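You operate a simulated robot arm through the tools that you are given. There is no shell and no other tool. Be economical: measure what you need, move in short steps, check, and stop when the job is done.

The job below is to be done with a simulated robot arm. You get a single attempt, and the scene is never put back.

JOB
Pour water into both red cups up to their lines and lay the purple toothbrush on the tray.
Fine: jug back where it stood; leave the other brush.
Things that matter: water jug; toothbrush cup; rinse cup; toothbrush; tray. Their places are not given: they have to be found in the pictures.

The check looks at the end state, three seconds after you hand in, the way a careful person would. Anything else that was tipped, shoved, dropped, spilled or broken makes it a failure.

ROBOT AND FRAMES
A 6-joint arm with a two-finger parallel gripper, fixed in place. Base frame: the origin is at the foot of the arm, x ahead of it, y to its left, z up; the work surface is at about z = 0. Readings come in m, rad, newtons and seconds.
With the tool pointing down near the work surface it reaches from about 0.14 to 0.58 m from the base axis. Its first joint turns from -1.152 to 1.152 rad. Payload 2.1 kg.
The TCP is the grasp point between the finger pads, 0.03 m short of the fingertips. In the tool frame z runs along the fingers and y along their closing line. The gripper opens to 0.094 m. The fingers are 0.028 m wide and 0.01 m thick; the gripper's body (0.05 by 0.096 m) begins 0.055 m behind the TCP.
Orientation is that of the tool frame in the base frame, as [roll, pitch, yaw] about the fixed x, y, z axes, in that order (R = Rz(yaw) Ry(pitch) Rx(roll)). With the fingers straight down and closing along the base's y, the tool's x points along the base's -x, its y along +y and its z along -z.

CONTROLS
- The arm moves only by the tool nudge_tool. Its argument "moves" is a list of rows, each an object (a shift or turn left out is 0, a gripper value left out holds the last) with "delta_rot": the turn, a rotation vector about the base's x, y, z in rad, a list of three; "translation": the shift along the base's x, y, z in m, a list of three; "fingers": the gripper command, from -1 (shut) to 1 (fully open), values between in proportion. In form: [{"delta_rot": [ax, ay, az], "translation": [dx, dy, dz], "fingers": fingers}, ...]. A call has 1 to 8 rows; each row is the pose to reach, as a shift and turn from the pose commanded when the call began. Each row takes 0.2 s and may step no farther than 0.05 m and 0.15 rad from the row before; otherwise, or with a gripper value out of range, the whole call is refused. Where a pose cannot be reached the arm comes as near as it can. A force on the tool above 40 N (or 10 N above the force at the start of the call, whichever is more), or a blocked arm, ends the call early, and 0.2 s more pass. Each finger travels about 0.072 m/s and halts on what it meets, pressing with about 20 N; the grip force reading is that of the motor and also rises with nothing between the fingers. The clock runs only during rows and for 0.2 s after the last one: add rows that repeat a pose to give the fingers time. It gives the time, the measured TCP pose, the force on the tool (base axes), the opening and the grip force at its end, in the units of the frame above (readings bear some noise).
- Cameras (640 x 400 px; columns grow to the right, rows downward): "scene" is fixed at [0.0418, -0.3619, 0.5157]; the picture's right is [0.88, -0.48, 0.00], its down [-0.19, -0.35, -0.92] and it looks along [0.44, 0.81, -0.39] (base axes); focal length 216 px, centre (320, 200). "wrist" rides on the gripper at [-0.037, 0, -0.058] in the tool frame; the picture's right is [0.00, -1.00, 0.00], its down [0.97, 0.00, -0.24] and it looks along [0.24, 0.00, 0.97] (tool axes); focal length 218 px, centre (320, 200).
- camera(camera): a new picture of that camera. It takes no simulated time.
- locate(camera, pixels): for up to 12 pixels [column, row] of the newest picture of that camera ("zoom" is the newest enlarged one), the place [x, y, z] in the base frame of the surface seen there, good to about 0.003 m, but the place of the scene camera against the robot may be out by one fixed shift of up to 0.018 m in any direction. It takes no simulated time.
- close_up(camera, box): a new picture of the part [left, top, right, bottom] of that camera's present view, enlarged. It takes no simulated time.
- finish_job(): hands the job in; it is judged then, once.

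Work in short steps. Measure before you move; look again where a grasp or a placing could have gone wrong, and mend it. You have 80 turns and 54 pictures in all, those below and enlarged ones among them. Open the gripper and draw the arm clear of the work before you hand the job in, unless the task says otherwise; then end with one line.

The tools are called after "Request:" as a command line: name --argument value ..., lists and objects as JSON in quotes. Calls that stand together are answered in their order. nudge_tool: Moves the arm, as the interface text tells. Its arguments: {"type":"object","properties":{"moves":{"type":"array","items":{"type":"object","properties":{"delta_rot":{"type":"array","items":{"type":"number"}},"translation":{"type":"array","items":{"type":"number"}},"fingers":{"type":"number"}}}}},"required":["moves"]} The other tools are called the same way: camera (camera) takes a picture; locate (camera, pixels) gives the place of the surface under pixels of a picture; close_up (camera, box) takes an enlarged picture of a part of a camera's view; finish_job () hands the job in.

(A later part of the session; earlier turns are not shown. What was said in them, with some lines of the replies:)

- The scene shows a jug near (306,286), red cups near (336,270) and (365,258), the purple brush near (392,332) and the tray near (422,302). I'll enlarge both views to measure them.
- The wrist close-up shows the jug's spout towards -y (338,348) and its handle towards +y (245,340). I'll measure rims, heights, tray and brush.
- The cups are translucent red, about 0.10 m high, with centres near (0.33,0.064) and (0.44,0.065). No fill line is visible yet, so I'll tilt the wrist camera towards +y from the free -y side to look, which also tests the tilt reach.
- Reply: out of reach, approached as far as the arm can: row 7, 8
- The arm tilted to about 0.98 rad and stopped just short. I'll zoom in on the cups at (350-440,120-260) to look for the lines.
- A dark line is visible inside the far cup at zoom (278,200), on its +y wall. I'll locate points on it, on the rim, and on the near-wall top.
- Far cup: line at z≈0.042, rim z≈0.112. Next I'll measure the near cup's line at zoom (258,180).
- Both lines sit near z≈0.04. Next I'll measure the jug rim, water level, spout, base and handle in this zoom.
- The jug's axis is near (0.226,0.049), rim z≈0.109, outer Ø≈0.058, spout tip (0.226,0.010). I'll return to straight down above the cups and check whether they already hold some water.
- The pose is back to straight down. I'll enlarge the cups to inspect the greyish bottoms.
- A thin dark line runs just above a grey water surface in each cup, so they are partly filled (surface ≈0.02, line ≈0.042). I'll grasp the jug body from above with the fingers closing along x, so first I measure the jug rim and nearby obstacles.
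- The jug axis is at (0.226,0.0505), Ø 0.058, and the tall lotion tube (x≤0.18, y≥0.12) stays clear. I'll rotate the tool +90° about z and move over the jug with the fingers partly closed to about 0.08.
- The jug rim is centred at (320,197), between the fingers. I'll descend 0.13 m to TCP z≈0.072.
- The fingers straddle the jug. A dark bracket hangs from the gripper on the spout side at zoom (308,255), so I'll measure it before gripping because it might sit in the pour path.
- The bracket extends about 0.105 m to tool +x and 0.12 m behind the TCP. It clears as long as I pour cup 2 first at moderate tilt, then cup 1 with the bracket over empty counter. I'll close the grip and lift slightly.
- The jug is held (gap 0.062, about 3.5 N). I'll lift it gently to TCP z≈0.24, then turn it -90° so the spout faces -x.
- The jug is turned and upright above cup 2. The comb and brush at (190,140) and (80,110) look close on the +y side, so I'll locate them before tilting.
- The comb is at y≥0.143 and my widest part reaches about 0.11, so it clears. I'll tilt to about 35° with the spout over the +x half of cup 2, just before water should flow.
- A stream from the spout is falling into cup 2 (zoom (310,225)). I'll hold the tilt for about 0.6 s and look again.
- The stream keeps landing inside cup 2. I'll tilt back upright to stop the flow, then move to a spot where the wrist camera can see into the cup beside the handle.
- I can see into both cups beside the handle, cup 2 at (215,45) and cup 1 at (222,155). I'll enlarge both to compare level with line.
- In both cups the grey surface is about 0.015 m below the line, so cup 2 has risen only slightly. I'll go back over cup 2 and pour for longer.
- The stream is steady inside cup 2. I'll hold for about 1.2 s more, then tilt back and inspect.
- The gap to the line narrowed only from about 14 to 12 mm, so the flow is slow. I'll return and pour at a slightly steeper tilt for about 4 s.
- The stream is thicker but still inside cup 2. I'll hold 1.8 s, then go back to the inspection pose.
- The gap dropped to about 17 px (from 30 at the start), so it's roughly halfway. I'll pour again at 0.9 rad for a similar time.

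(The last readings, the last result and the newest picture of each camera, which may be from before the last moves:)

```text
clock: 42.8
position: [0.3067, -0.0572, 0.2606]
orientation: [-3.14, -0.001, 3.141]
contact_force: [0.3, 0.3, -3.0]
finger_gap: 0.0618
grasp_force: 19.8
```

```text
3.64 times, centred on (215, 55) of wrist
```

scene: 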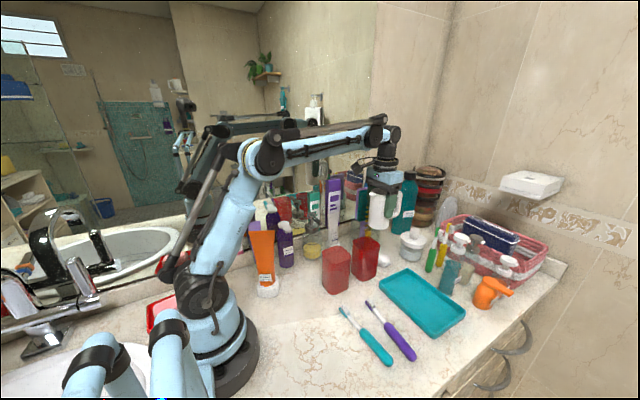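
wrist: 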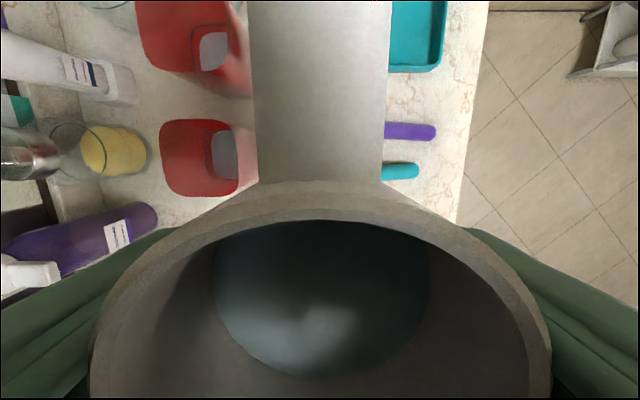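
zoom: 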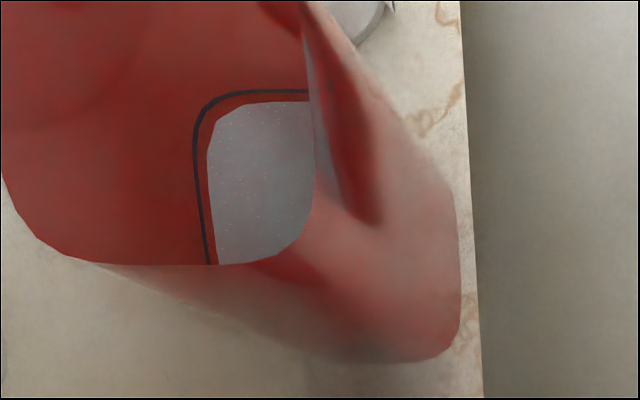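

The gap is now about 11 px. I'll do another pour at 0.97 rad with the same timing.

Request:
nudge_tool --moves '[{"translation": [0.02, 0.013, 0]}, {"translation": [0.05, 0.033, 0]}, {"translation": [0.085, 0.057, 0]}, {"translation": [0.12, 0.08, -0.005]}, {"translation": [0.15, 0.102, -0.01]}, {"translation": [0.17, 0.115, -0.02]}, {"translation": [0.178, 0.12, -0.02]}]'

Request:
nudge_tool --moves '[{"translation": [0.005, 0, -0.012], "delta_rot": [0, -0.15, 0]}, {"translation": [0.01, 0, -0.028], "delta_rot": [0, -0.3, 0]}, {"translation": [0.015, 0, -0.044], "delta_rot": [0, -0.45, 0]}, {"translation": [0.02, 0, -0.06], "delta_rot": [0, -0.6, 0]}, {"translation": [0.0235, 0, -0.07], "delta_rot": [0, -0.75, 0]}, {"translation": [0.0235, 0, -0.07], "delta_rot": [0, -0.88, 0]}, {"translation": [0.0235, 0, -0.07], "delta_rot": [0, -0.96, 0]}, {"translation": [0.0235, 0, -0.07], "delta_rot": [0, -0.96, 0]}]'

Request:
nudge_tool --moves '[{"translation": [0, 0, 0]}, {"translation": [0, 0, 0]}, {"translation": [0, 0, 0]}, {"translation": [0, 0, 0]}]'

Request:
nudge_tool --moves '[{"translation": [-0.003, 0.001, 0.012], "delta_rot": [0, 0.15, 0]}, {"translation": [-0.008, 0.001, 0.03], "delta_rot": [0, 0.3, 0]}, {"translation": [-0.014, 0.001, 0.05], "delta_rot": [0, 0.45, 0]}, {"translation": [-0.02, 0, 0.07], "delta_rot": [0, 0.6, 0]}, {"translation": [-0.03, -0.005, 0.085], "delta_rot": [0, 0.75, 0]}, {"translation": [-0.055, -0.02, 0.092], "delta_rot": [0, 0.88, 0]}, {"translation": [-0.09, -0.045, 0.092], "delta_rot": [0, 0.96, 0]}, {"translation": [-0.125, -0.07, 0.092], "delta_rot": [0, 0.96, 0]}]'

Request:
nudge_tool --moves '[{"translation": [-0.03, -0.018, 0]}, {"translation": [-0.055, -0.035, 0]}, {"translation": [-0.07, -0.045, 0]}, {"translation": [-0.075, -0.05, 0]}]'

Request:
close_up --camera "wrist" --box '[170, 0, 260, 110]'

```text
clock: 44.4
position: [0.4861, 0.0612, 0.2408]
orientation: [-3.141, 0.0, -3.141]
contact_force: [-0.4, -0.4, -3.1]
finger_gap: 0.0617
grasp_force: 20.0
```

```text
clock: 46.2
position: [0.5087, 0.0619, 0.1708]
orientation: [3.14, 0.96, -3.141]
contact_force: [0.4, 0.6, -1.8]
finger_gap: 0.0617
grasp_force: 20.0
```

```text
clock: 47.2
position: [0.509, 0.0614, 0.171]
orientation: [-3.14, 0.958, -3.141]
contact_force: [-0.4, 0.5, -3.1]
finger_gap: 0.062
grasp_force: 20.5
```

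```text
clock: 49.0
position: [0.385, -0.0087, 0.2641]
orientation: [-3.141, -0.003, 3.141]
contact_force: [0.3, 0.3, -3.0]
finger_gap: 0.0614
grasp_force: 20.0
```

```text
clock: 50.0
position: [0.3104, -0.0608, 0.2635]
orientation: [3.141, 0.0, 3.141]
contact_force: [0.0, 0.4, -2.9]
finger_gap: 0.0618
grasp_force: 19.7
```

```text
3.64 times, centred on (215, 55) of wrist
```

zoom: 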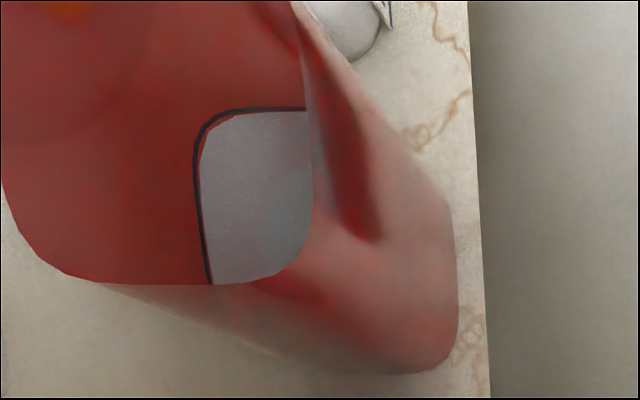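

Cup 2's surface now touches the lower edge of the line at (200,200). I'll zoom in tighter to judge whether a small top-up is needed.

Request:
close_up --camera "wrist" --box '[175, 65, 220, 93]'

```text
14.22 times, centred on (198, 79) of wrist
```

zoom: 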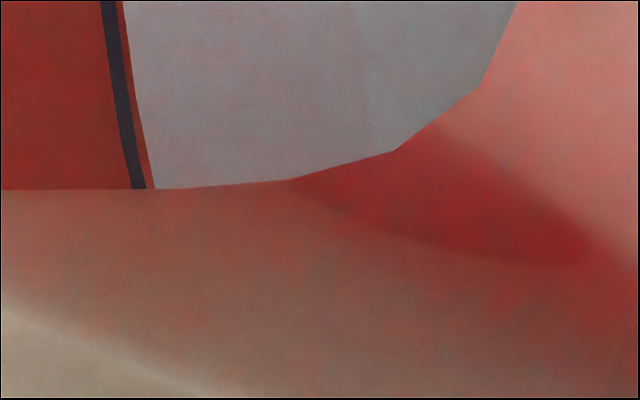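

Cup 2 is about 1–1.5 mm short of the line's middle. I'll give a brief top-up at 0.96 rad with no hold.

Request:
nudge_tool --moves '[{"translation": [0.02, 0.013, 0]}, {"translation": [0.05, 0.033, 0]}, {"translation": [0.085, 0.057, 0]}, {"translation": [0.12, 0.08, -0.005]}, {"translation": [0.15, 0.102, -0.01]}, {"translation": [0.168, 0.117, -0.02]}, {"translation": [0.175, 0.123, -0.022]}]'

Request:
nudge_tool --moves '[{"translation": [0.005, 0, -0.012], "delta_rot": [0, -0.15, 0]}, {"translation": [0.01, 0, -0.028], "delta_rot": [0, -0.3, 0]}, {"translation": [0.015, 0, -0.044], "delta_rot": [0, -0.45, 0]}, {"translation": [0.02, 0, -0.06], "delta_rot": [0, -0.6, 0]}, {"translation": [0.0235, 0, -0.07], "delta_rot": [0, -0.75, 0]}, {"translation": [0.0235, 0, -0.07], "delta_rot": [0, -0.88, 0]}, {"translation": [0.0235, 0, -0.07], "delta_rot": [0, -0.96, 0]}]'

Request:
nudge_tool --moves '[{"translation": [-0.003, 0.001, 0.012], "delta_rot": [0, 0.15, 0]}, {"translation": [-0.008, 0.001, 0.03], "delta_rot": [0, 0.3, 0]}, {"translation": [-0.014, 0.001, 0.05], "delta_rot": [0, 0.45, 0]}, {"translation": [-0.02, 0, 0.07], "delta_rot": [0, 0.6, 0]}, {"translation": [-0.03, -0.005, 0.085], "delta_rot": [0, 0.75, 0]}, {"translation": [-0.055, -0.02, 0.092], "delta_rot": [0, 0.88, 0]}, {"translation": [-0.09, -0.045, 0.092], "delta_rot": [0, 0.96, 0]}, {"translation": [-0.125, -0.07, 0.092], "delta_rot": [0, 0.96, 0]}]'

Request:
nudge_tool --moves '[{"translation": [-0.03, -0.018, 0]}, {"translation": [-0.055, -0.035, 0]}, {"translation": [-0.07, -0.045, 0]}, {"translation": [-0.075, -0.05, 0]}]'

Request:
close_up --camera "wrist" --box '[170, 0, 260, 110]'

```text
clock: 51.6
position: [0.485, 0.0661, 0.2394]
orientation: [-3.141, 0.0, 3.141]
contact_force: [0.1, -0.5, -1.5]
finger_gap: 0.062
grasp_force: 20.0
```

```text
clock: 53.2
position: [0.5072, 0.0633, 0.1713]
orientation: [3.141, 0.961, 3.141]
contact_force: [0.3, -0.4, -2.1]
finger_gap: 0.0618
grasp_force: 19.9
```

```text
clock: 55.0
position: [0.3851, -0.0071, 0.2608]
orientation: [-3.14, -0.003, 3.14]
contact_force: [-0.5, 0.1, -3.6]
finger_gap: 0.0614
grasp_force: 20.2
```

```text
clock: 56.0
position: [0.3074, -0.056, 0.2652]
orientation: [3.141, 0.002, 3.141]
contact_force: [-0.8, 0.0, -2.4]
finger_gap: 0.0615
grasp_force: 20.3
```

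```text
3.64 times, centred on (215, 55) of wrist
```

zoom: 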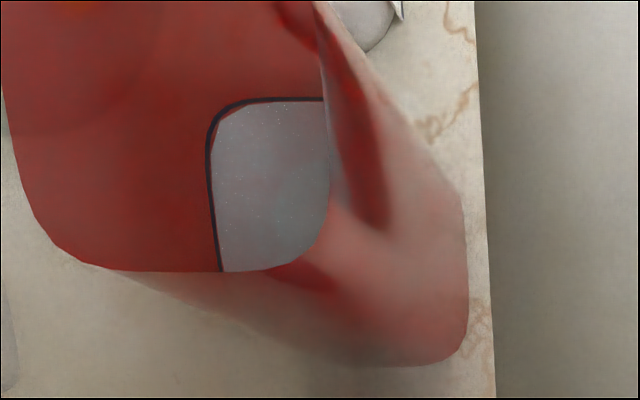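

Cup 2 is at its line. Next is cup 1: I'll approach from +x at a height that keeps the jug bottom above cup 2's rim, tilt to 1.05 rad and hold.

Request:
nudge_tool --moves '[{"translation": [0.01, 0.018, 0]}, {"translation": [0.03, 0.045, 0]}, {"translation": [0.05, 0.075, 0]}, {"translation": [0.068, 0.102, 0]}, {"translation": [0.077, 0.116, -0.005]}, {"translation": [0.079, 0.121, -0.01]}]'

Request:
nudge_tool --moves '[{"translation": [0.002, 0, -0.004], "delta_rot": [0, -0.15, 0]}, {"translation": [0.003, 0, -0.01], "delta_rot": [0, -0.3, 0]}, {"translation": [0.004, 0, -0.018], "delta_rot": [0, -0.45, 0]}, {"translation": [0.005, 0, -0.026], "delta_rot": [0, -0.6, 0]}, {"translation": [0.005, 0, -0.036], "delta_rot": [0, -0.75, 0]}, {"translation": [0.005, 0, -0.046], "delta_rot": [0, -0.9, 0]}, {"translation": [0.005, 0, -0.056], "delta_rot": [0, -1.03, 0]}, {"translation": [0.005, 0, -0.058], "delta_rot": [0, -1.05, 0]}]'

Request:
close_up --camera "scene" --box '[290, 190, 410, 300]'

```text
clock: 57.4
position: [0.3865, 0.0636, 0.2552]
orientation: [-3.141, 0.001, -3.141]
contact_force: [-0.3, 0.4, -2.4]
finger_gap: 0.062
grasp_force: 20.2
```

```text
clock: 59.2
position: [0.3928, 0.0655, 0.1958]
orientation: [3.14, 1.049, -3.141]
contact_force: [0.0, -0.1, -2.8]
finger_gap: 0.0617
grasp_force: 19.9
```

```text
3.64 times, centred on (350, 245) of scene
```

zoom: 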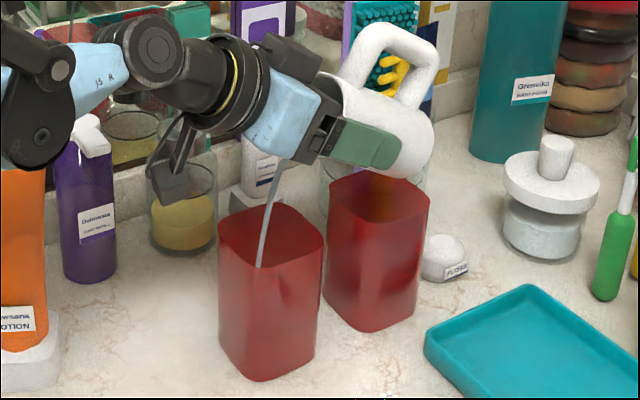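

The stream lands inside cup 1 (zoom (262,255)). I'll hold 1.8 s, then tilt back and inspect.

Request:
nudge_tool --moves '[{"translation": [0, 0, 0]}, {"translation": [0, 0, 0]}, {"translation": [0, 0, 0]}, {"translation": [0, 0, 0]}, {"translation": [0, 0, 0]}, {"translation": [0, 0, 0]}, {"translation": [0, 0, 0]}, {"translation": [0, 0, 0]}]'

Request:
nudge_tool --moves '[{"translation": [0, 0, 0.012], "delta_rot": [0, 0.15, 0]}, {"translation": [0, 0, 0.025], "delta_rot": [0, 0.3, 0]}, {"translation": [0, 0, 0.038], "delta_rot": [0, 0.45, 0]}, {"translation": [0, 0, 0.048], "delta_rot": [0, 0.6, 0]}, {"translation": [-0.004, -0.005, 0.056], "delta_rot": [0, 0.75, 0]}, {"translation": [-0.01, -0.015, 0.064], "delta_rot": [0, 0.9, 0]}, {"translation": [-0.025, -0.035, 0.067], "delta_rot": [0, 1.05, 0]}, {"translation": [-0.045, -0.065, 0.067], "delta_rot": [0, 1.05, 0]}]'

Request:
nudge_tool --moves '[{"translation": [-0.02, -0.03, 0]}, {"translation": [-0.035, -0.05, 0]}, {"translation": [-0.04, -0.057, 0]}]'

Request:
close_up --camera "wrist" --box '[170, 100, 260, 210]'

```text
clock: 61.0
position: [0.3919, 0.0652, 0.1941]
orientation: [3.142, 1.048, 3.141]
contact_force: [0.0, 0.2, -2.3]
finger_gap: 0.0617
grasp_force: 19.9
```

```text
clock: 62.8
position: [0.3444, -0.0022, 0.2643]
orientation: [3.141, 0.0, -3.142]
contact_force: [0.5, -1.2, -1.8]
finger_gap: 0.0618
grasp_force: 20.1
```

```text
clock: 63.6
position: [0.3062, -0.0577, 0.2642]
orientation: [3.141, 0.0, -3.14]
contact_force: [-0.6, 0.1, -3.3]
finger_gap: 0.0619
grasp_force: 19.9
```

```text
3.64 times, centred on (215, 155) of wrist
```

zoom: 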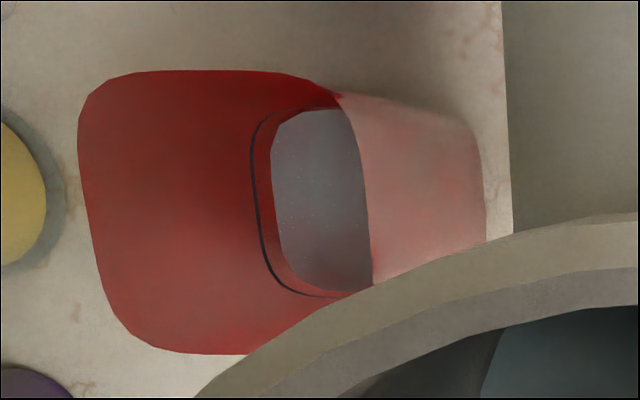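

Cup 1's gap is down to 19 px from 27. I'll pour again at 1.15 rad.

Request:
nudge_tool --moves '[{"translation": [0.01, 0.018, 0]}, {"translation": [0.03, 0.045, 0]}, {"translation": [0.05, 0.075, 0]}, {"translation": [0.068, 0.102, 0]}, {"translation": [0.078, 0.116, -0.005]}, {"translation": [0.081, 0.121, -0.01]}]'

Request:
nudge_tool --moves '[{"translation": [0.002, 0, -0.004], "delta_rot": [0, -0.15, 0]}, {"translation": [0.003, 0, -0.01], "delta_rot": [0, -0.3, 0]}, {"translation": [0.004, 0, -0.018], "delta_rot": [0, -0.45, 0]}, {"translation": [0.005, 0, -0.026], "delta_rot": [0, -0.6, 0]}, {"translation": [0.004, 0, -0.036], "delta_rot": [0, -0.75, 0]}, {"translation": [0.004, 0, -0.046], "delta_rot": [0, -0.9, 0]}, {"translation": [0.003, 0, -0.056], "delta_rot": [0, -1.03, 0]}, {"translation": [0.003, 0, -0.06], "delta_rot": [0, -1.15, 0]}]'

Request:
nudge_tool --moves '[{"translation": [0, 0, 0]}, {"translation": [0, 0, 0]}, {"translation": [0, 0, 0]}, {"translation": [0, 0, 0]}, {"translation": [0, 0, 0]}, {"translation": [0, 0, 0]}, {"translation": [0, 0, 0]}]'

Request:
nudge_tool --moves '[{"translation": [0, 0, 0.012], "delta_rot": [0, 0.15, 0]}, {"translation": [0, 0, 0.025], "delta_rot": [0, 0.3, 0]}, {"translation": [0, 0, 0.038], "delta_rot": [0, 0.45, 0]}, {"translation": [0, 0, 0.048], "delta_rot": [0, 0.6, 0]}, {"translation": [-0.004, -0.005, 0.056], "delta_rot": [0, 0.75, 0]}, {"translation": [-0.01, -0.015, 0.064], "delta_rot": [0, 0.9, 0]}, {"translation": [-0.025, -0.035, 0.07], "delta_rot": [0, 1.05, 0]}, {"translation": [-0.045, -0.065, 0.07], "delta_rot": [0, 1.15, 0]}]'

Request:
nudge_tool --moves '[{"translation": [-0.02, -0.03, 0]}, {"translation": [-0.035, -0.05, 0]}, {"translation": [-0.04, -0.057, 0]}]'

Request:
close_up --camera "wrist" --box '[170, 100, 260, 210]'

```text
clock: 65.0
position: [0.387, 0.0653, 0.252]
orientation: [-3.14, 0.001, -3.142]
contact_force: [0.1, -0.3, -2.9]
finger_gap: 0.0617
grasp_force: 19.7
```

```text
clock: 66.8
position: [0.3908, 0.0653, 0.1923]
orientation: [3.139, 1.152, 3.14]
contact_force: [-0.1, -0.5, -2.2]
finger_gap: 0.0614
grasp_force: 20.2
```

```text
clock: 68.4
position: [0.3895, 0.0641, 0.1919]
orientation: [3.141, 1.149, 3.142]
contact_force: [-0.6, -0.6, -2.4]
finger_gap: 0.0616
grasp_force: 19.9
```

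```text
clock: 70.2
position: [0.3459, -0.003, 0.2643]
orientation: [3.14, -0.004, -3.141]
contact_force: [-0.1, 0.1, -1.8]
finger_gap: 0.0617
grasp_force: 20.1
```

```text
clock: 71.0
position: [0.3056, -0.0593, 0.2624]
orientation: [-3.141, 0.0, 3.141]
contact_force: [-0.2, -0.3, -1.7]
finger_gap: 0.062
grasp_force: 19.8
```

```text
3.64 times, centred on (215, 155) of wrist
```

zoom: 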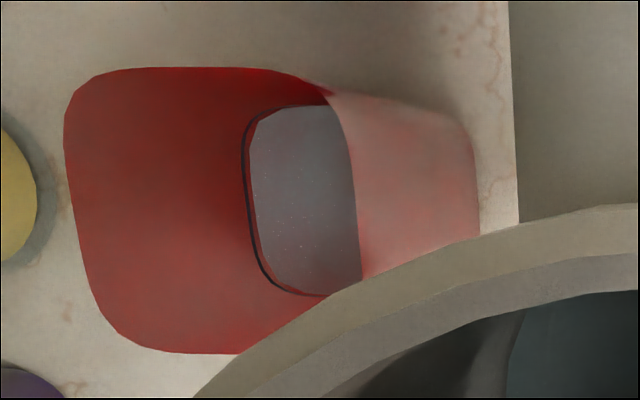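

The gap is about 6 px. I'll top up with a short pour at 1.15 rad.

Request:
nudge_tool --moves '[{"translation": [0.01, 0.018, 0]}, {"translation": [0.03, 0.045, 0]}, {"translation": [0.05, 0.075, 0]}, {"translation": [0.068, 0.102, 0]}, {"translation": [0.078, 0.117, -0.005]}, {"translation": [0.081, 0.123, -0.01]}]'

Request:
nudge_tool --moves '[{"translation": [0.002, 0, -0.004], "delta_rot": [0, -0.15, 0]}, {"translation": [0.003, 0, -0.01], "delta_rot": [0, -0.3, 0]}, {"translation": [0.004, 0, -0.018], "delta_rot": [0, -0.45, 0]}, {"translation": [0.005, 0, -0.026], "delta_rot": [0, -0.6, 0]}, {"translation": [0.004, 0, -0.036], "delta_rot": [0, -0.75, 0]}, {"translation": [0.004, 0, -0.046], "delta_rot": [0, -0.9, 0]}, {"translation": [0.003, 0, -0.056], "delta_rot": [0, -1.03, 0]}, {"translation": [0.003, 0, -0.06], "delta_rot": [0, -1.15, 0]}]'

Request:
nudge_tool --moves '[{"translation": [0, 0, 0]}, {"translation": [0, 0, 0.012], "delta_rot": [0, 0.15, 0]}, {"translation": [0, 0, 0.025], "delta_rot": [0, 0.3, 0]}, {"translation": [0, 0, 0.038], "delta_rot": [0, 0.45, 0]}, {"translation": [0, 0, 0.048], "delta_rot": [0, 0.6, 0]}, {"translation": [-0.004, -0.005, 0.056], "delta_rot": [0, 0.75, 0]}, {"translation": [-0.01, -0.015, 0.064], "delta_rot": [0, 0.9, 0]}, {"translation": [-0.025, -0.035, 0.07], "delta_rot": [0, 1.05, 0]}]'

Request:
nudge_tool --moves '[{"translation": [-0.02, -0.03, 0], "delta_rot": [0, 0.1, 0]}, {"translation": [-0.04, -0.06, 0], "delta_rot": [0, 0.1, 0]}, {"translation": [-0.055, -0.082, 0], "delta_rot": [0, 0.1, 0]}, {"translation": [-0.06, -0.089, 0], "delta_rot": [0, 0.1, 0]}]'

Request:
close_up --camera "wrist" --box '[170, 100, 260, 210]'

```text
clock: 72.4
position: [0.389, 0.0672, 0.2526]
orientation: [3.141, 0.001, -3.141]
contact_force: [-0.1, 0.9, -1.3]
finger_gap: 0.0617
grasp_force: 20.0
```

```text
clock: 74.2
position: [0.39, 0.0649, 0.1938]
orientation: [3.141, 1.154, -3.141]
contact_force: [-0.1, -0.3, -2.3]
finger_gap: 0.0616
grasp_force: 19.6
```

```text
clock: 76.0
position: [0.3641, 0.0321, 0.2646]
orientation: [-3.142, 0.1, 3.14]
contact_force: [-0.3, 1.2, -2.1]
finger_gap: 0.0617
grasp_force: 19.9
```

```text
clock: 77.0
position: [0.3044, -0.0593, 0.2644]
orientation: [-3.141, 0.0, -3.14]
contact_force: [0.2, -0.3, -1.5]
finger_gap: 0.0616
grasp_force: 19.9
```

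```text
3.64 times, centred on (215, 155) of wrist
```

zoom: 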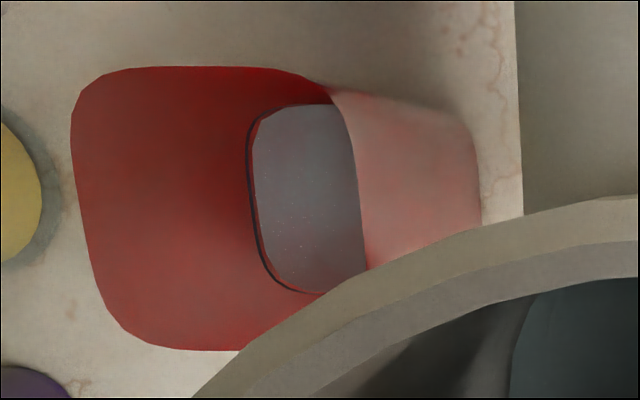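

The surface now nearly reaches cup 1's line, so I'll take a tighter zoom to judge.

Request:
close_up --camera "wrist" --box '[180, 128, 225, 156]'

```text
14.22 times, centred on (202, 142) of wrist
```

zoom: 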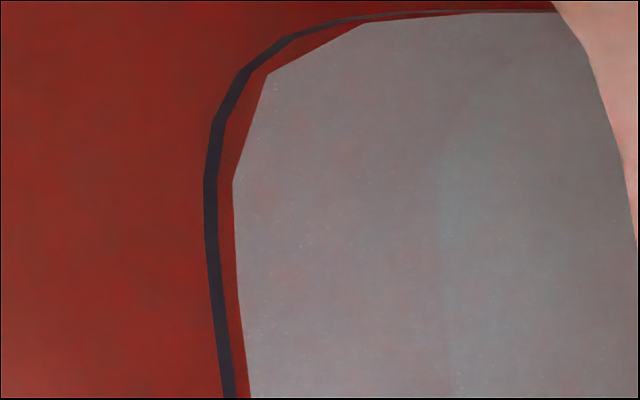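

Cup 1 is still about 3 mm low. One more pour at 1.22 rad with a short hold should do it.

Request:
nudge_tool --moves '[{"translation": [0.01, 0.018, 0]}, {"translation": [0.03, 0.045, 0]}, {"translation": [0.05, 0.075, 0]}, {"translation": [0.068, 0.102, 0]}, {"translation": [0.079, 0.117, -0.005]}, {"translation": [0.083, 0.123, -0.01]}]'

Request:
nudge_tool --moves '[{"translation": [0.002, 0, -0.004], "delta_rot": [0, -0.15, 0]}, {"translation": [0.003, 0, -0.01], "delta_rot": [0, -0.3, 0]}, {"translation": [0.004, 0, -0.018], "delta_rot": [0, -0.45, 0]}, {"translation": [0.005, 0, -0.026], "delta_rot": [0, -0.6, 0]}, {"translation": [0.004, 0, -0.036], "delta_rot": [0, -0.75, 0]}, {"translation": [0.004, 0, -0.046], "delta_rot": [0, -0.9, 0]}, {"translation": [0.003, 0, -0.056], "delta_rot": [0, -1.05, 0]}, {"translation": [0.003, 0, -0.06], "delta_rot": [0, -1.19, 0]}]'

Request:
nudge_tool --moves '[{"translation": [0, 0, 0], "delta_rot": [0, -0.02, 0]}, {"translation": [0, 0, 0.012], "delta_rot": [0, 0.13, 0]}, {"translation": [0, 0, 0.025], "delta_rot": [0, 0.28, 0]}, {"translation": [0, 0, 0.038], "delta_rot": [0, 0.43, 0]}, {"translation": [0, 0, 0.048], "delta_rot": [0, 0.58, 0]}, {"translation": [-0.004, -0.005, 0.056], "delta_rot": [0, 0.73, 0]}, {"translation": [-0.01, -0.015, 0.064], "delta_rot": [0, 0.88, 0]}, {"translation": [-0.025, -0.035, 0.07], "delta_rot": [0, 1.03, 0]}]'

Request:
nudge_tool --moves '[{"translation": [-0.02, -0.03, 0], "delta_rot": [0, 0.14, 0]}, {"translation": [-0.04, -0.06, 0], "delta_rot": [0, 0.16, 0]}, {"translation": [-0.055, -0.082, 0], "delta_rot": [0, 0.16, 0]}, {"translation": [-0.06, -0.089, 0], "delta_rot": [0, 0.16, 0]}]'

Request:
close_up --camera "wrist" --box '[180, 128, 225, 156]'

```text
clock: 78.4
position: [0.3873, 0.064, 0.254]
orientation: [3.141, 0.0, 3.141]
contact_force: [0.0, -1.1, -2.3]
finger_gap: 0.0616
grasp_force: 19.2
```

```text
clock: 80.2
position: [0.3911, 0.0645, 0.1927]
orientation: [3.136, 1.192, 3.14]
contact_force: [-0.3, 0.3, -2.0]
finger_gap: 0.062
grasp_force: 20.4
```

```text
clock: 82.0
position: [0.3646, 0.0292, 0.2621]
orientation: [3.141, 0.157, -3.141]
contact_force: [0.6, -1.2, -2.3]
finger_gap: 0.0618
grasp_force: 19.6
```

```text
clock: 83.0
position: [0.3057, -0.0578, 0.2631]
orientation: [3.142, -0.002, 3.141]
contact_force: [-0.6, 0.7, -2.5]
finger_gap: 0.062
grasp_force: 20.4
```

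```text
14.22 times, centred on (202, 142) of wrist
```

zoom: 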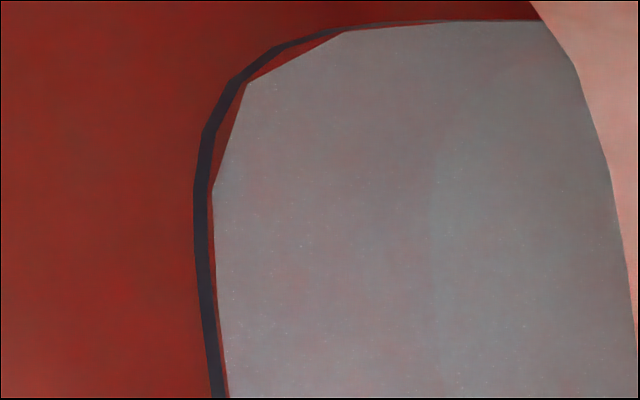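

The surface is now just under the line, with about 5 px of zoom left. I'll do one last brief top-up with the same tilt and no hold.

Request:
nudge_tool --moves '[{"translation": [0.01, 0.018, 0]}, {"translation": [0.03, 0.045, 0]}, {"translation": [0.05, 0.075, 0]}, {"translation": [0.068, 0.102, 0]}, {"translation": [0.079, 0.117, -0.005]}, {"translation": [0.082, 0.122, -0.01]}]'

Request:
nudge_tool --moves '[{"translation": [0.002, 0, -0.004], "delta_rot": [0, -0.15, 0]}, {"translation": [0.003, 0, -0.01], "delta_rot": [0, -0.3, 0]}, {"translation": [0.004, 0, -0.018], "delta_rot": [0, -0.45, 0]}, {"translation": [0.005, 0, -0.026], "delta_rot": [0, -0.6, 0]}, {"translation": [0.004, 0, -0.036], "delta_rot": [0, -0.75, 0]}, {"translation": [0.004, 0, -0.046], "delta_rot": [0, -0.9, 0]}, {"translation": [0.003, 0, -0.056], "delta_rot": [0, -1.05, 0]}, {"translation": [0.003, 0, -0.06], "delta_rot": [0, -1.19, 0]}]'

Request:
nudge_tool --moves '[{"translation": [0, 0, 0.012], "delta_rot": [0, 0.14, 0]}, {"translation": [0, 0, 0.025], "delta_rot": [0, 0.29, 0]}, {"translation": [0, 0, 0.038], "delta_rot": [0, 0.44, 0]}, {"translation": [0, 0, 0.048], "delta_rot": [0, 0.59, 0]}, {"translation": [-0.004, -0.005, 0.056], "delta_rot": [0, 0.74, 0]}, {"translation": [-0.01, -0.015, 0.064], "delta_rot": [0, 0.89, 0]}, {"translation": [-0.025, -0.035, 0.07], "delta_rot": [0, 1.04, 0]}, {"translation": [-0.045, -0.065, 0.07], "delta_rot": [0, 1.19, 0]}]'

Request:
nudge_tool --moves '[{"translation": [-0.02, -0.03, 0]}, {"translation": [-0.035, -0.052, 0]}, {"translation": [-0.04, -0.058, 0]}]'

Request:
close_up --camera "wrist" --box '[180, 128, 225, 156]'

Request:
close_up --camera "wrist" --box '[180, 20, 225, 48]'

```text
clock: 84.4
position: [0.3875, 0.0651, 0.2535]
orientation: [3.141, -0.001, -3.141]
contact_force: [-0.7, -0.1, -2.2]
finger_gap: 0.0619
grasp_force: 20.7
```

```text
clock: 86.2
position: [0.3904, 0.0619, 0.1932]
orientation: [3.141, 1.192, -3.141]
contact_force: [-0.1, 0.7, -2.4]
finger_gap: 0.0622
grasp_force: 19.7
```

```text
clock: 88.0
position: [0.3449, -0.0054, 0.2619]
orientation: [3.141, -0.003, 3.141]
contact_force: [-0.1, 0.6, -2.0]
finger_gap: 0.0619
grasp_force: 19.6
```

```text
clock: 88.8
position: [0.3063, -0.0601, 0.263]
orientation: [3.141, 0.0, 3.141]
contact_force: [-0.2, -0.4, -1.5]
finger_gap: 0.0618
grasp_force: 20.3
```

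```text
14.22 times, centred on (202, 142) of wrist
```

zoom: 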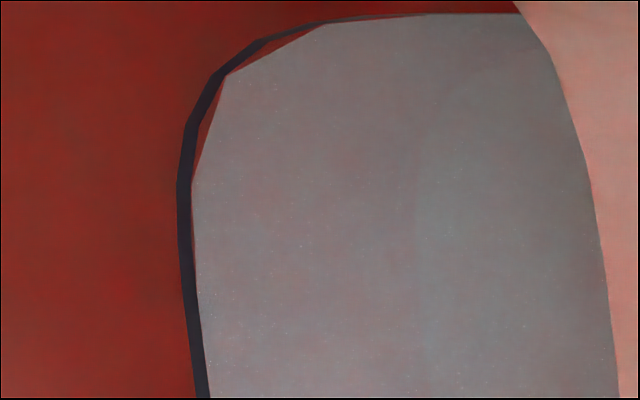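

```text
14.22 times, centred on (202, 34) of wrist
```

zoom: 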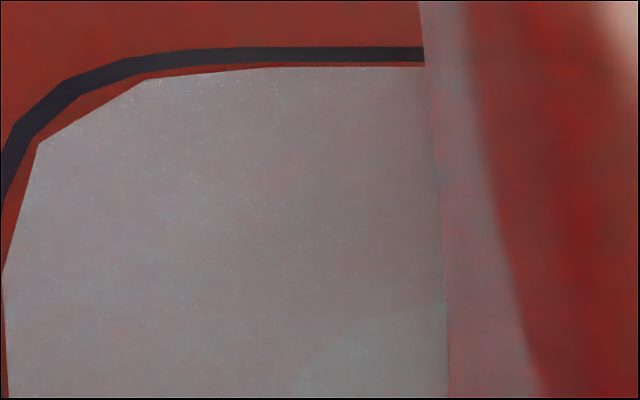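

Both levels sit at their lines. Now I'll return the jug, turning +90° back and moving over its original spot.

Request:
nudge_tool --moves '[{"translation": [-0.005, 0.01, 0], "delta_rot": [0, 0, 0.1]}, {"translation": [-0.015, 0.022, 0], "delta_rot": [0, 0, 0.25]}, {"translation": [-0.025, 0.036, 0], "delta_rot": [0, 0, 0.4]}, {"translation": [-0.035, 0.05, 0], "delta_rot": [0, 0, 0.55]}, {"translation": [-0.045, 0.065, 0], "delta_rot": [0, 0, 0.7]}, {"translation": [-0.055, 0.08, 0], "delta_rot": [0, 0, 0.85]}, {"translation": [-0.065, 0.093, 0], "delta_rot": [0, 0, 1.0]}, {"translation": [-0.072, 0.103, 0], "delta_rot": [0, 0, 1.1]}]'

Request:
nudge_tool --moves '[{"translation": [-0.003, 0.003, 0], "delta_rot": [0, 0, 0.12]}, {"translation": [-0.006, 0.006, -0.005], "delta_rot": [0, 0, 0.24]}, {"translation": [-0.007, 0.006, -0.02], "delta_rot": [0, 0, 0.36]}, {"translation": [-0.007, 0.006, -0.045], "delta_rot": [0, 0, 0.471]}, {"translation": [-0.007, 0.006, -0.075], "delta_rot": [0, 0, 0.471]}, {"translation": [-0.007, 0.006, -0.1], "delta_rot": [0, 0, 0.471]}, {"translation": [-0.007, 0.006, -0.11], "delta_rot": [0, 0, 0.471]}]'

```text
clock: 90.6
position: [0.2333, 0.0447, 0.2622]
orientation: [-3.141, 0.0, -2.039]
contact_force: [-0.5, -0.1, -2.2]
finger_gap: 0.0618
grasp_force: 19.8
```

```text
clock: 92.2
position: [0.2251, 0.0473, 0.1531]
orientation: [-3.141, 0.001, -1.571]
contact_force: [-1.1, 0.3, -2.4]
finger_gap: 0.0619
grasp_force: 20.0
```

The jug is above its spot. I'll lower it 0.079 m, slowing at the end and watching force.

Request:
nudge_tool --moves '[{"translation": [0.001, 0.001, -0.02]}, {"translation": [0.001, 0.001, -0.04]}, {"translation": [0.001, 0.001, -0.058]}, {"translation": [0.001, 0.001, -0.069]}, {"translation": [0.001, 0.001, -0.075]}, {"translation": [0.001, 0.001, -0.078]}, {"translation": [0.001, 0.001, -0.0795]}, {"translation": [0.001, 0.001, -0.0795]}]'

Request:
close_up --camera "scene" --box '[240, 180, 400, 320]'

```text
clock: 94.0
position: [0.2269, 0.0492, 0.073]
orientation: [3.141, 0.002, -1.57]
contact_force: [1.3, 0.4, 6.9]
finger_gap: 0.0619
grasp_force: 19.5
```

```text
2.86 times, centred on (320, 250) of scene
```

zoom: 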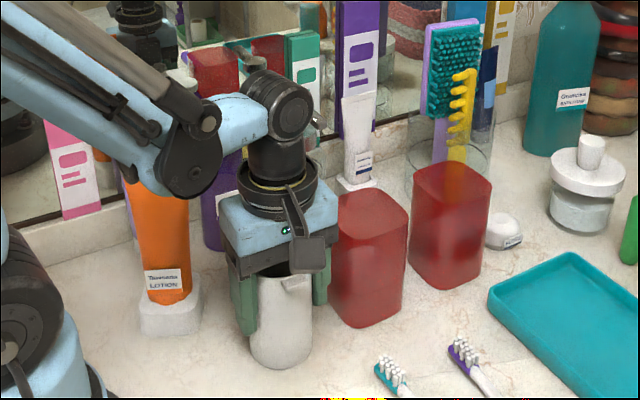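

Contact force of +6.9 N and an upright jug show it's standing at its original spot. I'll open to about 0.08 and lift straight up, then go over the purple brush.

Request:
nudge_tool --moves '[{"fingers": 0.4}, {"fingers": 0.66}, {"fingers": 0.66}, {"translation": [0, 0, 0.02]}, {"translation": [0, 0, 0.05]}, {"translation": [0, 0, 0.09]}, {"translation": [0, 0, 0.13]}, {"translation": [0, 0, 0.17]}]'

Request:
nudge_tool --moves '[{"translation": [0.02, -0.035, 0], "fingers": 0.1}, {"translation": [0.04, -0.07, 0]}, {"translation": [0.06, -0.105, 0]}, {"translation": [0.09, -0.14, 0]}, {"translation": [0.115, -0.17, 0]}, {"translation": [0.135, -0.19, 0]}]'

Request:
camera --camera "wrist"

```text
clock: 95.8
position: [0.2255, 0.0511, 0.242]
orientation: [-3.141, 0.0, -1.571]
contact_force: [0.9, 0.1, 0.2]
finger_gap: 0.078
grasp_force: 0.1
```

```text
clock: 97.2
position: [0.3624, -0.1405, 0.2432]
orientation: [3.141, 0.0, -1.57]
contact_force: [0.5, 0.1, -0.3]
finger_gap: 0.0516
grasp_force: 0.1
```

```text
7 pictures are left
```

wrist: 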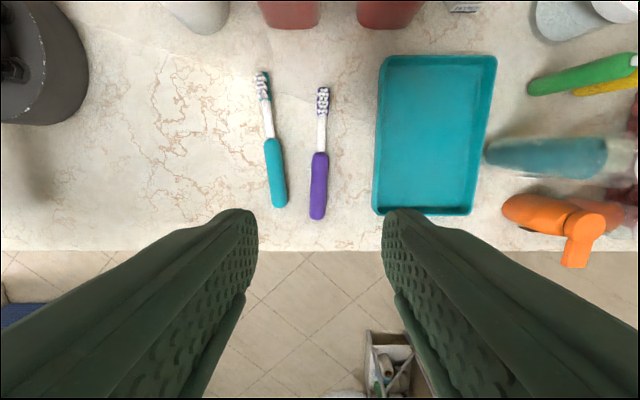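

The brush lies nearly parallel to the tray. I'll measure the handle ends and tray corners from this closer view.

Request:
locate --camera "wrist" --pixels '[[319, 157], [319, 185], [317, 214], [323, 90], [322, 130], [271, 145], [280, 200], [384, 60], [492, 60], [376, 209], [468, 209], [430, 135]]'

```text
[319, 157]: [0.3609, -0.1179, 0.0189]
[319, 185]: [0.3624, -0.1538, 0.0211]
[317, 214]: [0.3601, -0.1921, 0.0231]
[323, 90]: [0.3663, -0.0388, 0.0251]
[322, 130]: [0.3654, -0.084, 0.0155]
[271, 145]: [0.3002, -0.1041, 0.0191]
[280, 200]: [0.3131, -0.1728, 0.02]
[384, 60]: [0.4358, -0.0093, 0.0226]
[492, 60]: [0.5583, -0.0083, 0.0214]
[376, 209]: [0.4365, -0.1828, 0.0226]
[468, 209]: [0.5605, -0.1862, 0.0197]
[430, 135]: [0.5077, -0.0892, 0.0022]
```

The brush is 0.16 m long at x≈0.361 and the tray's inner length is only ~0.165 m, so I'll lay it at a slight diagonal. Now I'll descend to TCP z≈0.036 and grip the handle at y≈-0.14.

Request:
nudge_tool --moves '[{"translation": [-0.001, 0, -0.045]}, {"translation": [-0.001, 0, -0.09]}, {"translation": [-0.001, 0, -0.13]}, {"translation": [-0.001, 0, -0.16]}, {"translation": [-0.001, 0, -0.183]}, {"translation": [-0.001, 0, -0.198]}, {"translation": [-0.001, 0, -0.207]}, {"translation": [-0.001, 0, -0.207]}]'

Request:
nudge_tool --moves '[{"fingers": -1}, {"fingers": -1}, {"fingers": -1}, {"fingers": -1}, {"translation": [0, 0, 0.015]}, {"translation": [0, 0, 0.04]}, {"translation": [0, 0, 0.07]}, {"translation": [0, 0, 0.09]}]'

Request:
camera --camera "wrist"

```text
clock: 99.0
position: [0.3613, -0.1404, 0.0377]
orientation: [-3.141, 0.001, -1.57]
contact_force: [-0.2, 0.0, -0.7]
finger_gap: 0.0514
grasp_force: 0.0
```

```text
clock: 100.8
position: [0.3635, -0.1412, 0.128]
orientation: [3.14, 0.0, -1.571]
contact_force: [-0.9, -0.1, 0.3]
finger_gap: 0.0197
grasp_force: 20.1
```

```text
6 pictures are left
```

wrist: 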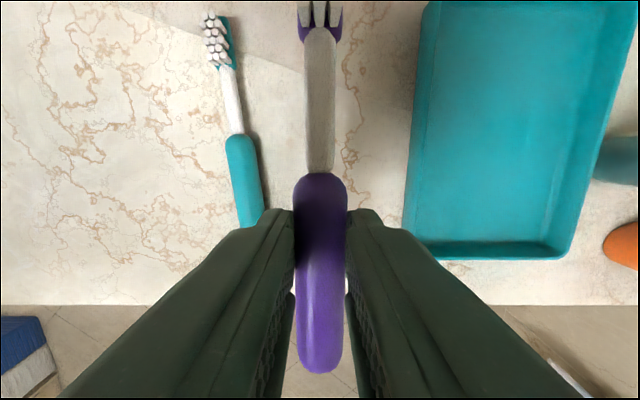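

The brush is held level (gap 0.0197). The other diagonal, turning -0.49 rad, keeps the gripper away from the teal bottle past x≈0.56, so I'll move over the tray that way.

Request:
nudge_tool --moves '[{"translation": [0.015, 0.002, 0], "delta_rot": [0, 0, -0.07]}, {"translation": [0.035, 0.006, 0], "delta_rot": [0, 0, -0.16]}, {"translation": [0.06, 0.01, 0], "delta_rot": [0, 0, -0.25]}, {"translation": [0.085, 0.015, 0], "delta_rot": [0, 0, -0.34]}, {"translation": [0.105, 0.019, 0], "delta_rot": [0, 0, -0.42]}, {"translation": [0.118, 0.021, 0], "delta_rot": [0, 0, -0.48]}, {"translation": [0.1235, 0.0215, 0], "delta_rot": [0, 0, -0.49]}, {"translation": [0.1235, 0.0215, 0], "delta_rot": [0, 0, -0.49]}]'

Request:
camera --camera "wrist"

Request:
locate --camera "wrist" --pixels '[[320, 40], [320, 360], [320, 250]]'

```text
clock: 102.6
position: [0.4845, -0.1196, 0.1256]
orientation: [-3.141, 0.0, -2.062]
contact_force: [0.1, -0.6, -0.8]
finger_gap: 0.0198
grasp_force: 20.3
```

```text
5 pictures are left
```

wrist: 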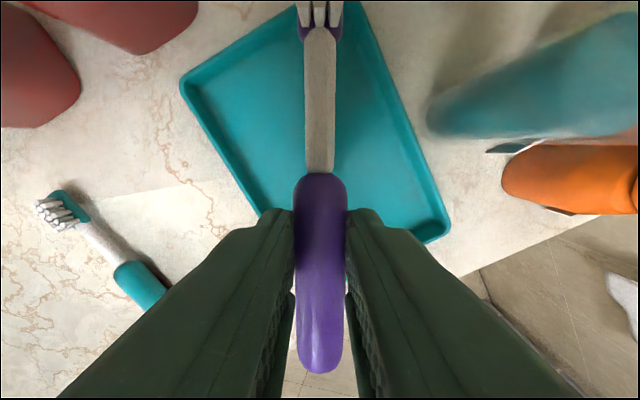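

```text
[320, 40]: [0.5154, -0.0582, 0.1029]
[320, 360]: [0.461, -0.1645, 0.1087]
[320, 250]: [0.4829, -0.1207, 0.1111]
```

The brush is lined up inside the tray, spanning about (0.459,-0.167) to (0.534,-0.027). I'll lower it 0.083 m, watching for contact.

Request:
nudge_tool --moves '[{"translation": [0, 0, -0.025]}, {"translation": [0, 0, -0.05]}, {"translation": [0, 0, -0.066]}, {"translation": [0, 0, -0.075]}, {"translation": [0, 0, -0.08]}, {"translation": [0, 0, -0.083]}, {"translation": [0, 0, -0.083]}]'

```text
clock: 104.2
position: [0.4863, -0.119, 0.0436]
orientation: [-3.141, 0.0, -2.062]
contact_force: [0.8, -0.1, -0.9]
finger_gap: 0.0198
grasp_force: 20.8
```

No contact yet at z≈0.043. I'll ease down a few millimetres in small rows.

Request:
nudge_tool --moves '[{"translation": [0, 0, -0.001]}, {"translation": [0, 0, -0.002]}, {"translation": [0, 0, -0.003]}, {"translation": [0, 0, -0.003]}]'

Request:
close_up --camera "scene" --box '[340, 220, 500, 350]'

```text
clock: 105.2
position: [0.4843, -0.1187, 0.0401]
orientation: [-3.141, -0.001, -2.063]
contact_force: [0.1, 0.5, 14.0]
finger_gap: 0.0199
grasp_force: 19.6
```

```text
3.08 times, centred on (420, 285) of scene
```

zoom: 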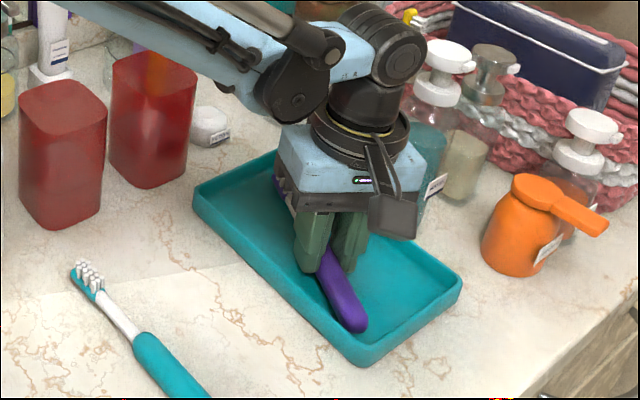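

The brush is on the tray floor (14 N contact). I'll relieve 1.5 mm, open slightly, and lift straight up and away.

Request:
nudge_tool --moves '[{"translation": [0, 0, 0.0015]}, {"translation": [0, 0, 0.0015], "fingers": -0.15}, {"translation": [0, 0, 0.0015], "fingers": -0.15}, {"translation": [0, 0, 0.02]}, {"translation": [0, 0, 0.06]}, {"translation": [0, 0, 0.1]}, {"translation": [0, 0, 0.15]}, {"translation": [-0.03, 0, 0.18]}]'

Request:
nudge_tool --moves '[{"translation": [-0.04, 0, 0.02], "fingers": 1}, {"translation": [-0.08, 0, 0.05]}, {"translation": [-0.12, 0, 0.07]}, {"translation": [-0.15, 0, 0.1]}]'

Request:
camera --camera "scene"

Request:
close_up --camera "scene" --box '[270, 220, 480, 370]'

```text
clock: 107.0
position: [0.4546, -0.1188, 0.2203]
orientation: [-3.141, 0.001, -2.062]
contact_force: [0.9, 0.4, -0.1]
finger_gap: 0.0397
grasp_force: 0.1
```

```text
clock: 108.0
position: [0.3063, -0.119, 0.3204]
orientation: [-3.141, 0.0, -2.058]
contact_force: [0.0, -0.4, -0.7]
finger_gap: 0.0939
grasp_force: 0.1
```

```text
3 pictures are left
```

scene: 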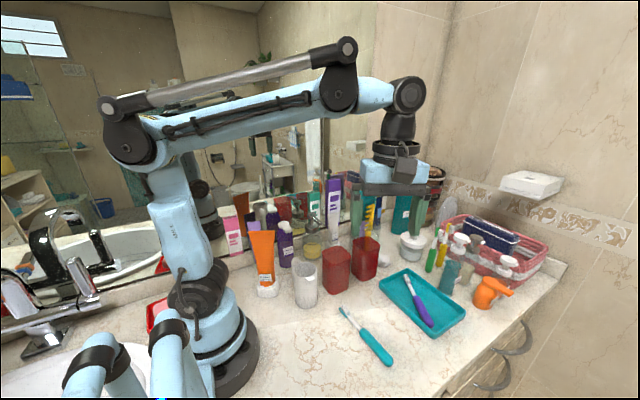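

```text
2.67 times, centred on (375, 295) of scene
```

zoom: 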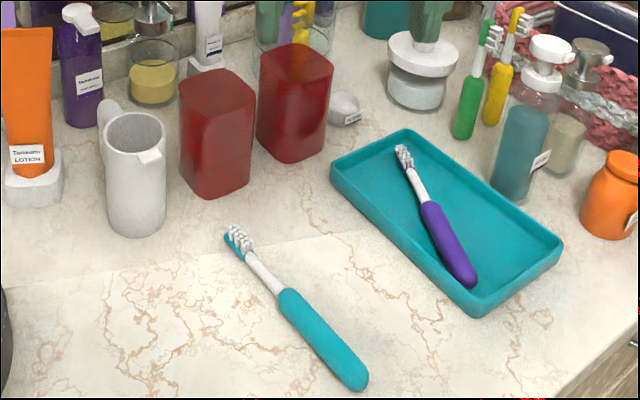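

The brush lies flat in the tray, the jug stands back at its spot, the cups and teal brush haven't moved, and the counter looks dry. The gripper is open and clear, so I'm handing in.

Request:
finish_job

```text
The job is handed in.
```

Both red cups are filled to the lower edge of their lines (within about 1–2 mm of the line's middle), the purple toothbrush is lying in the tray, the jug is back where it stood, and the other brush was not touched.
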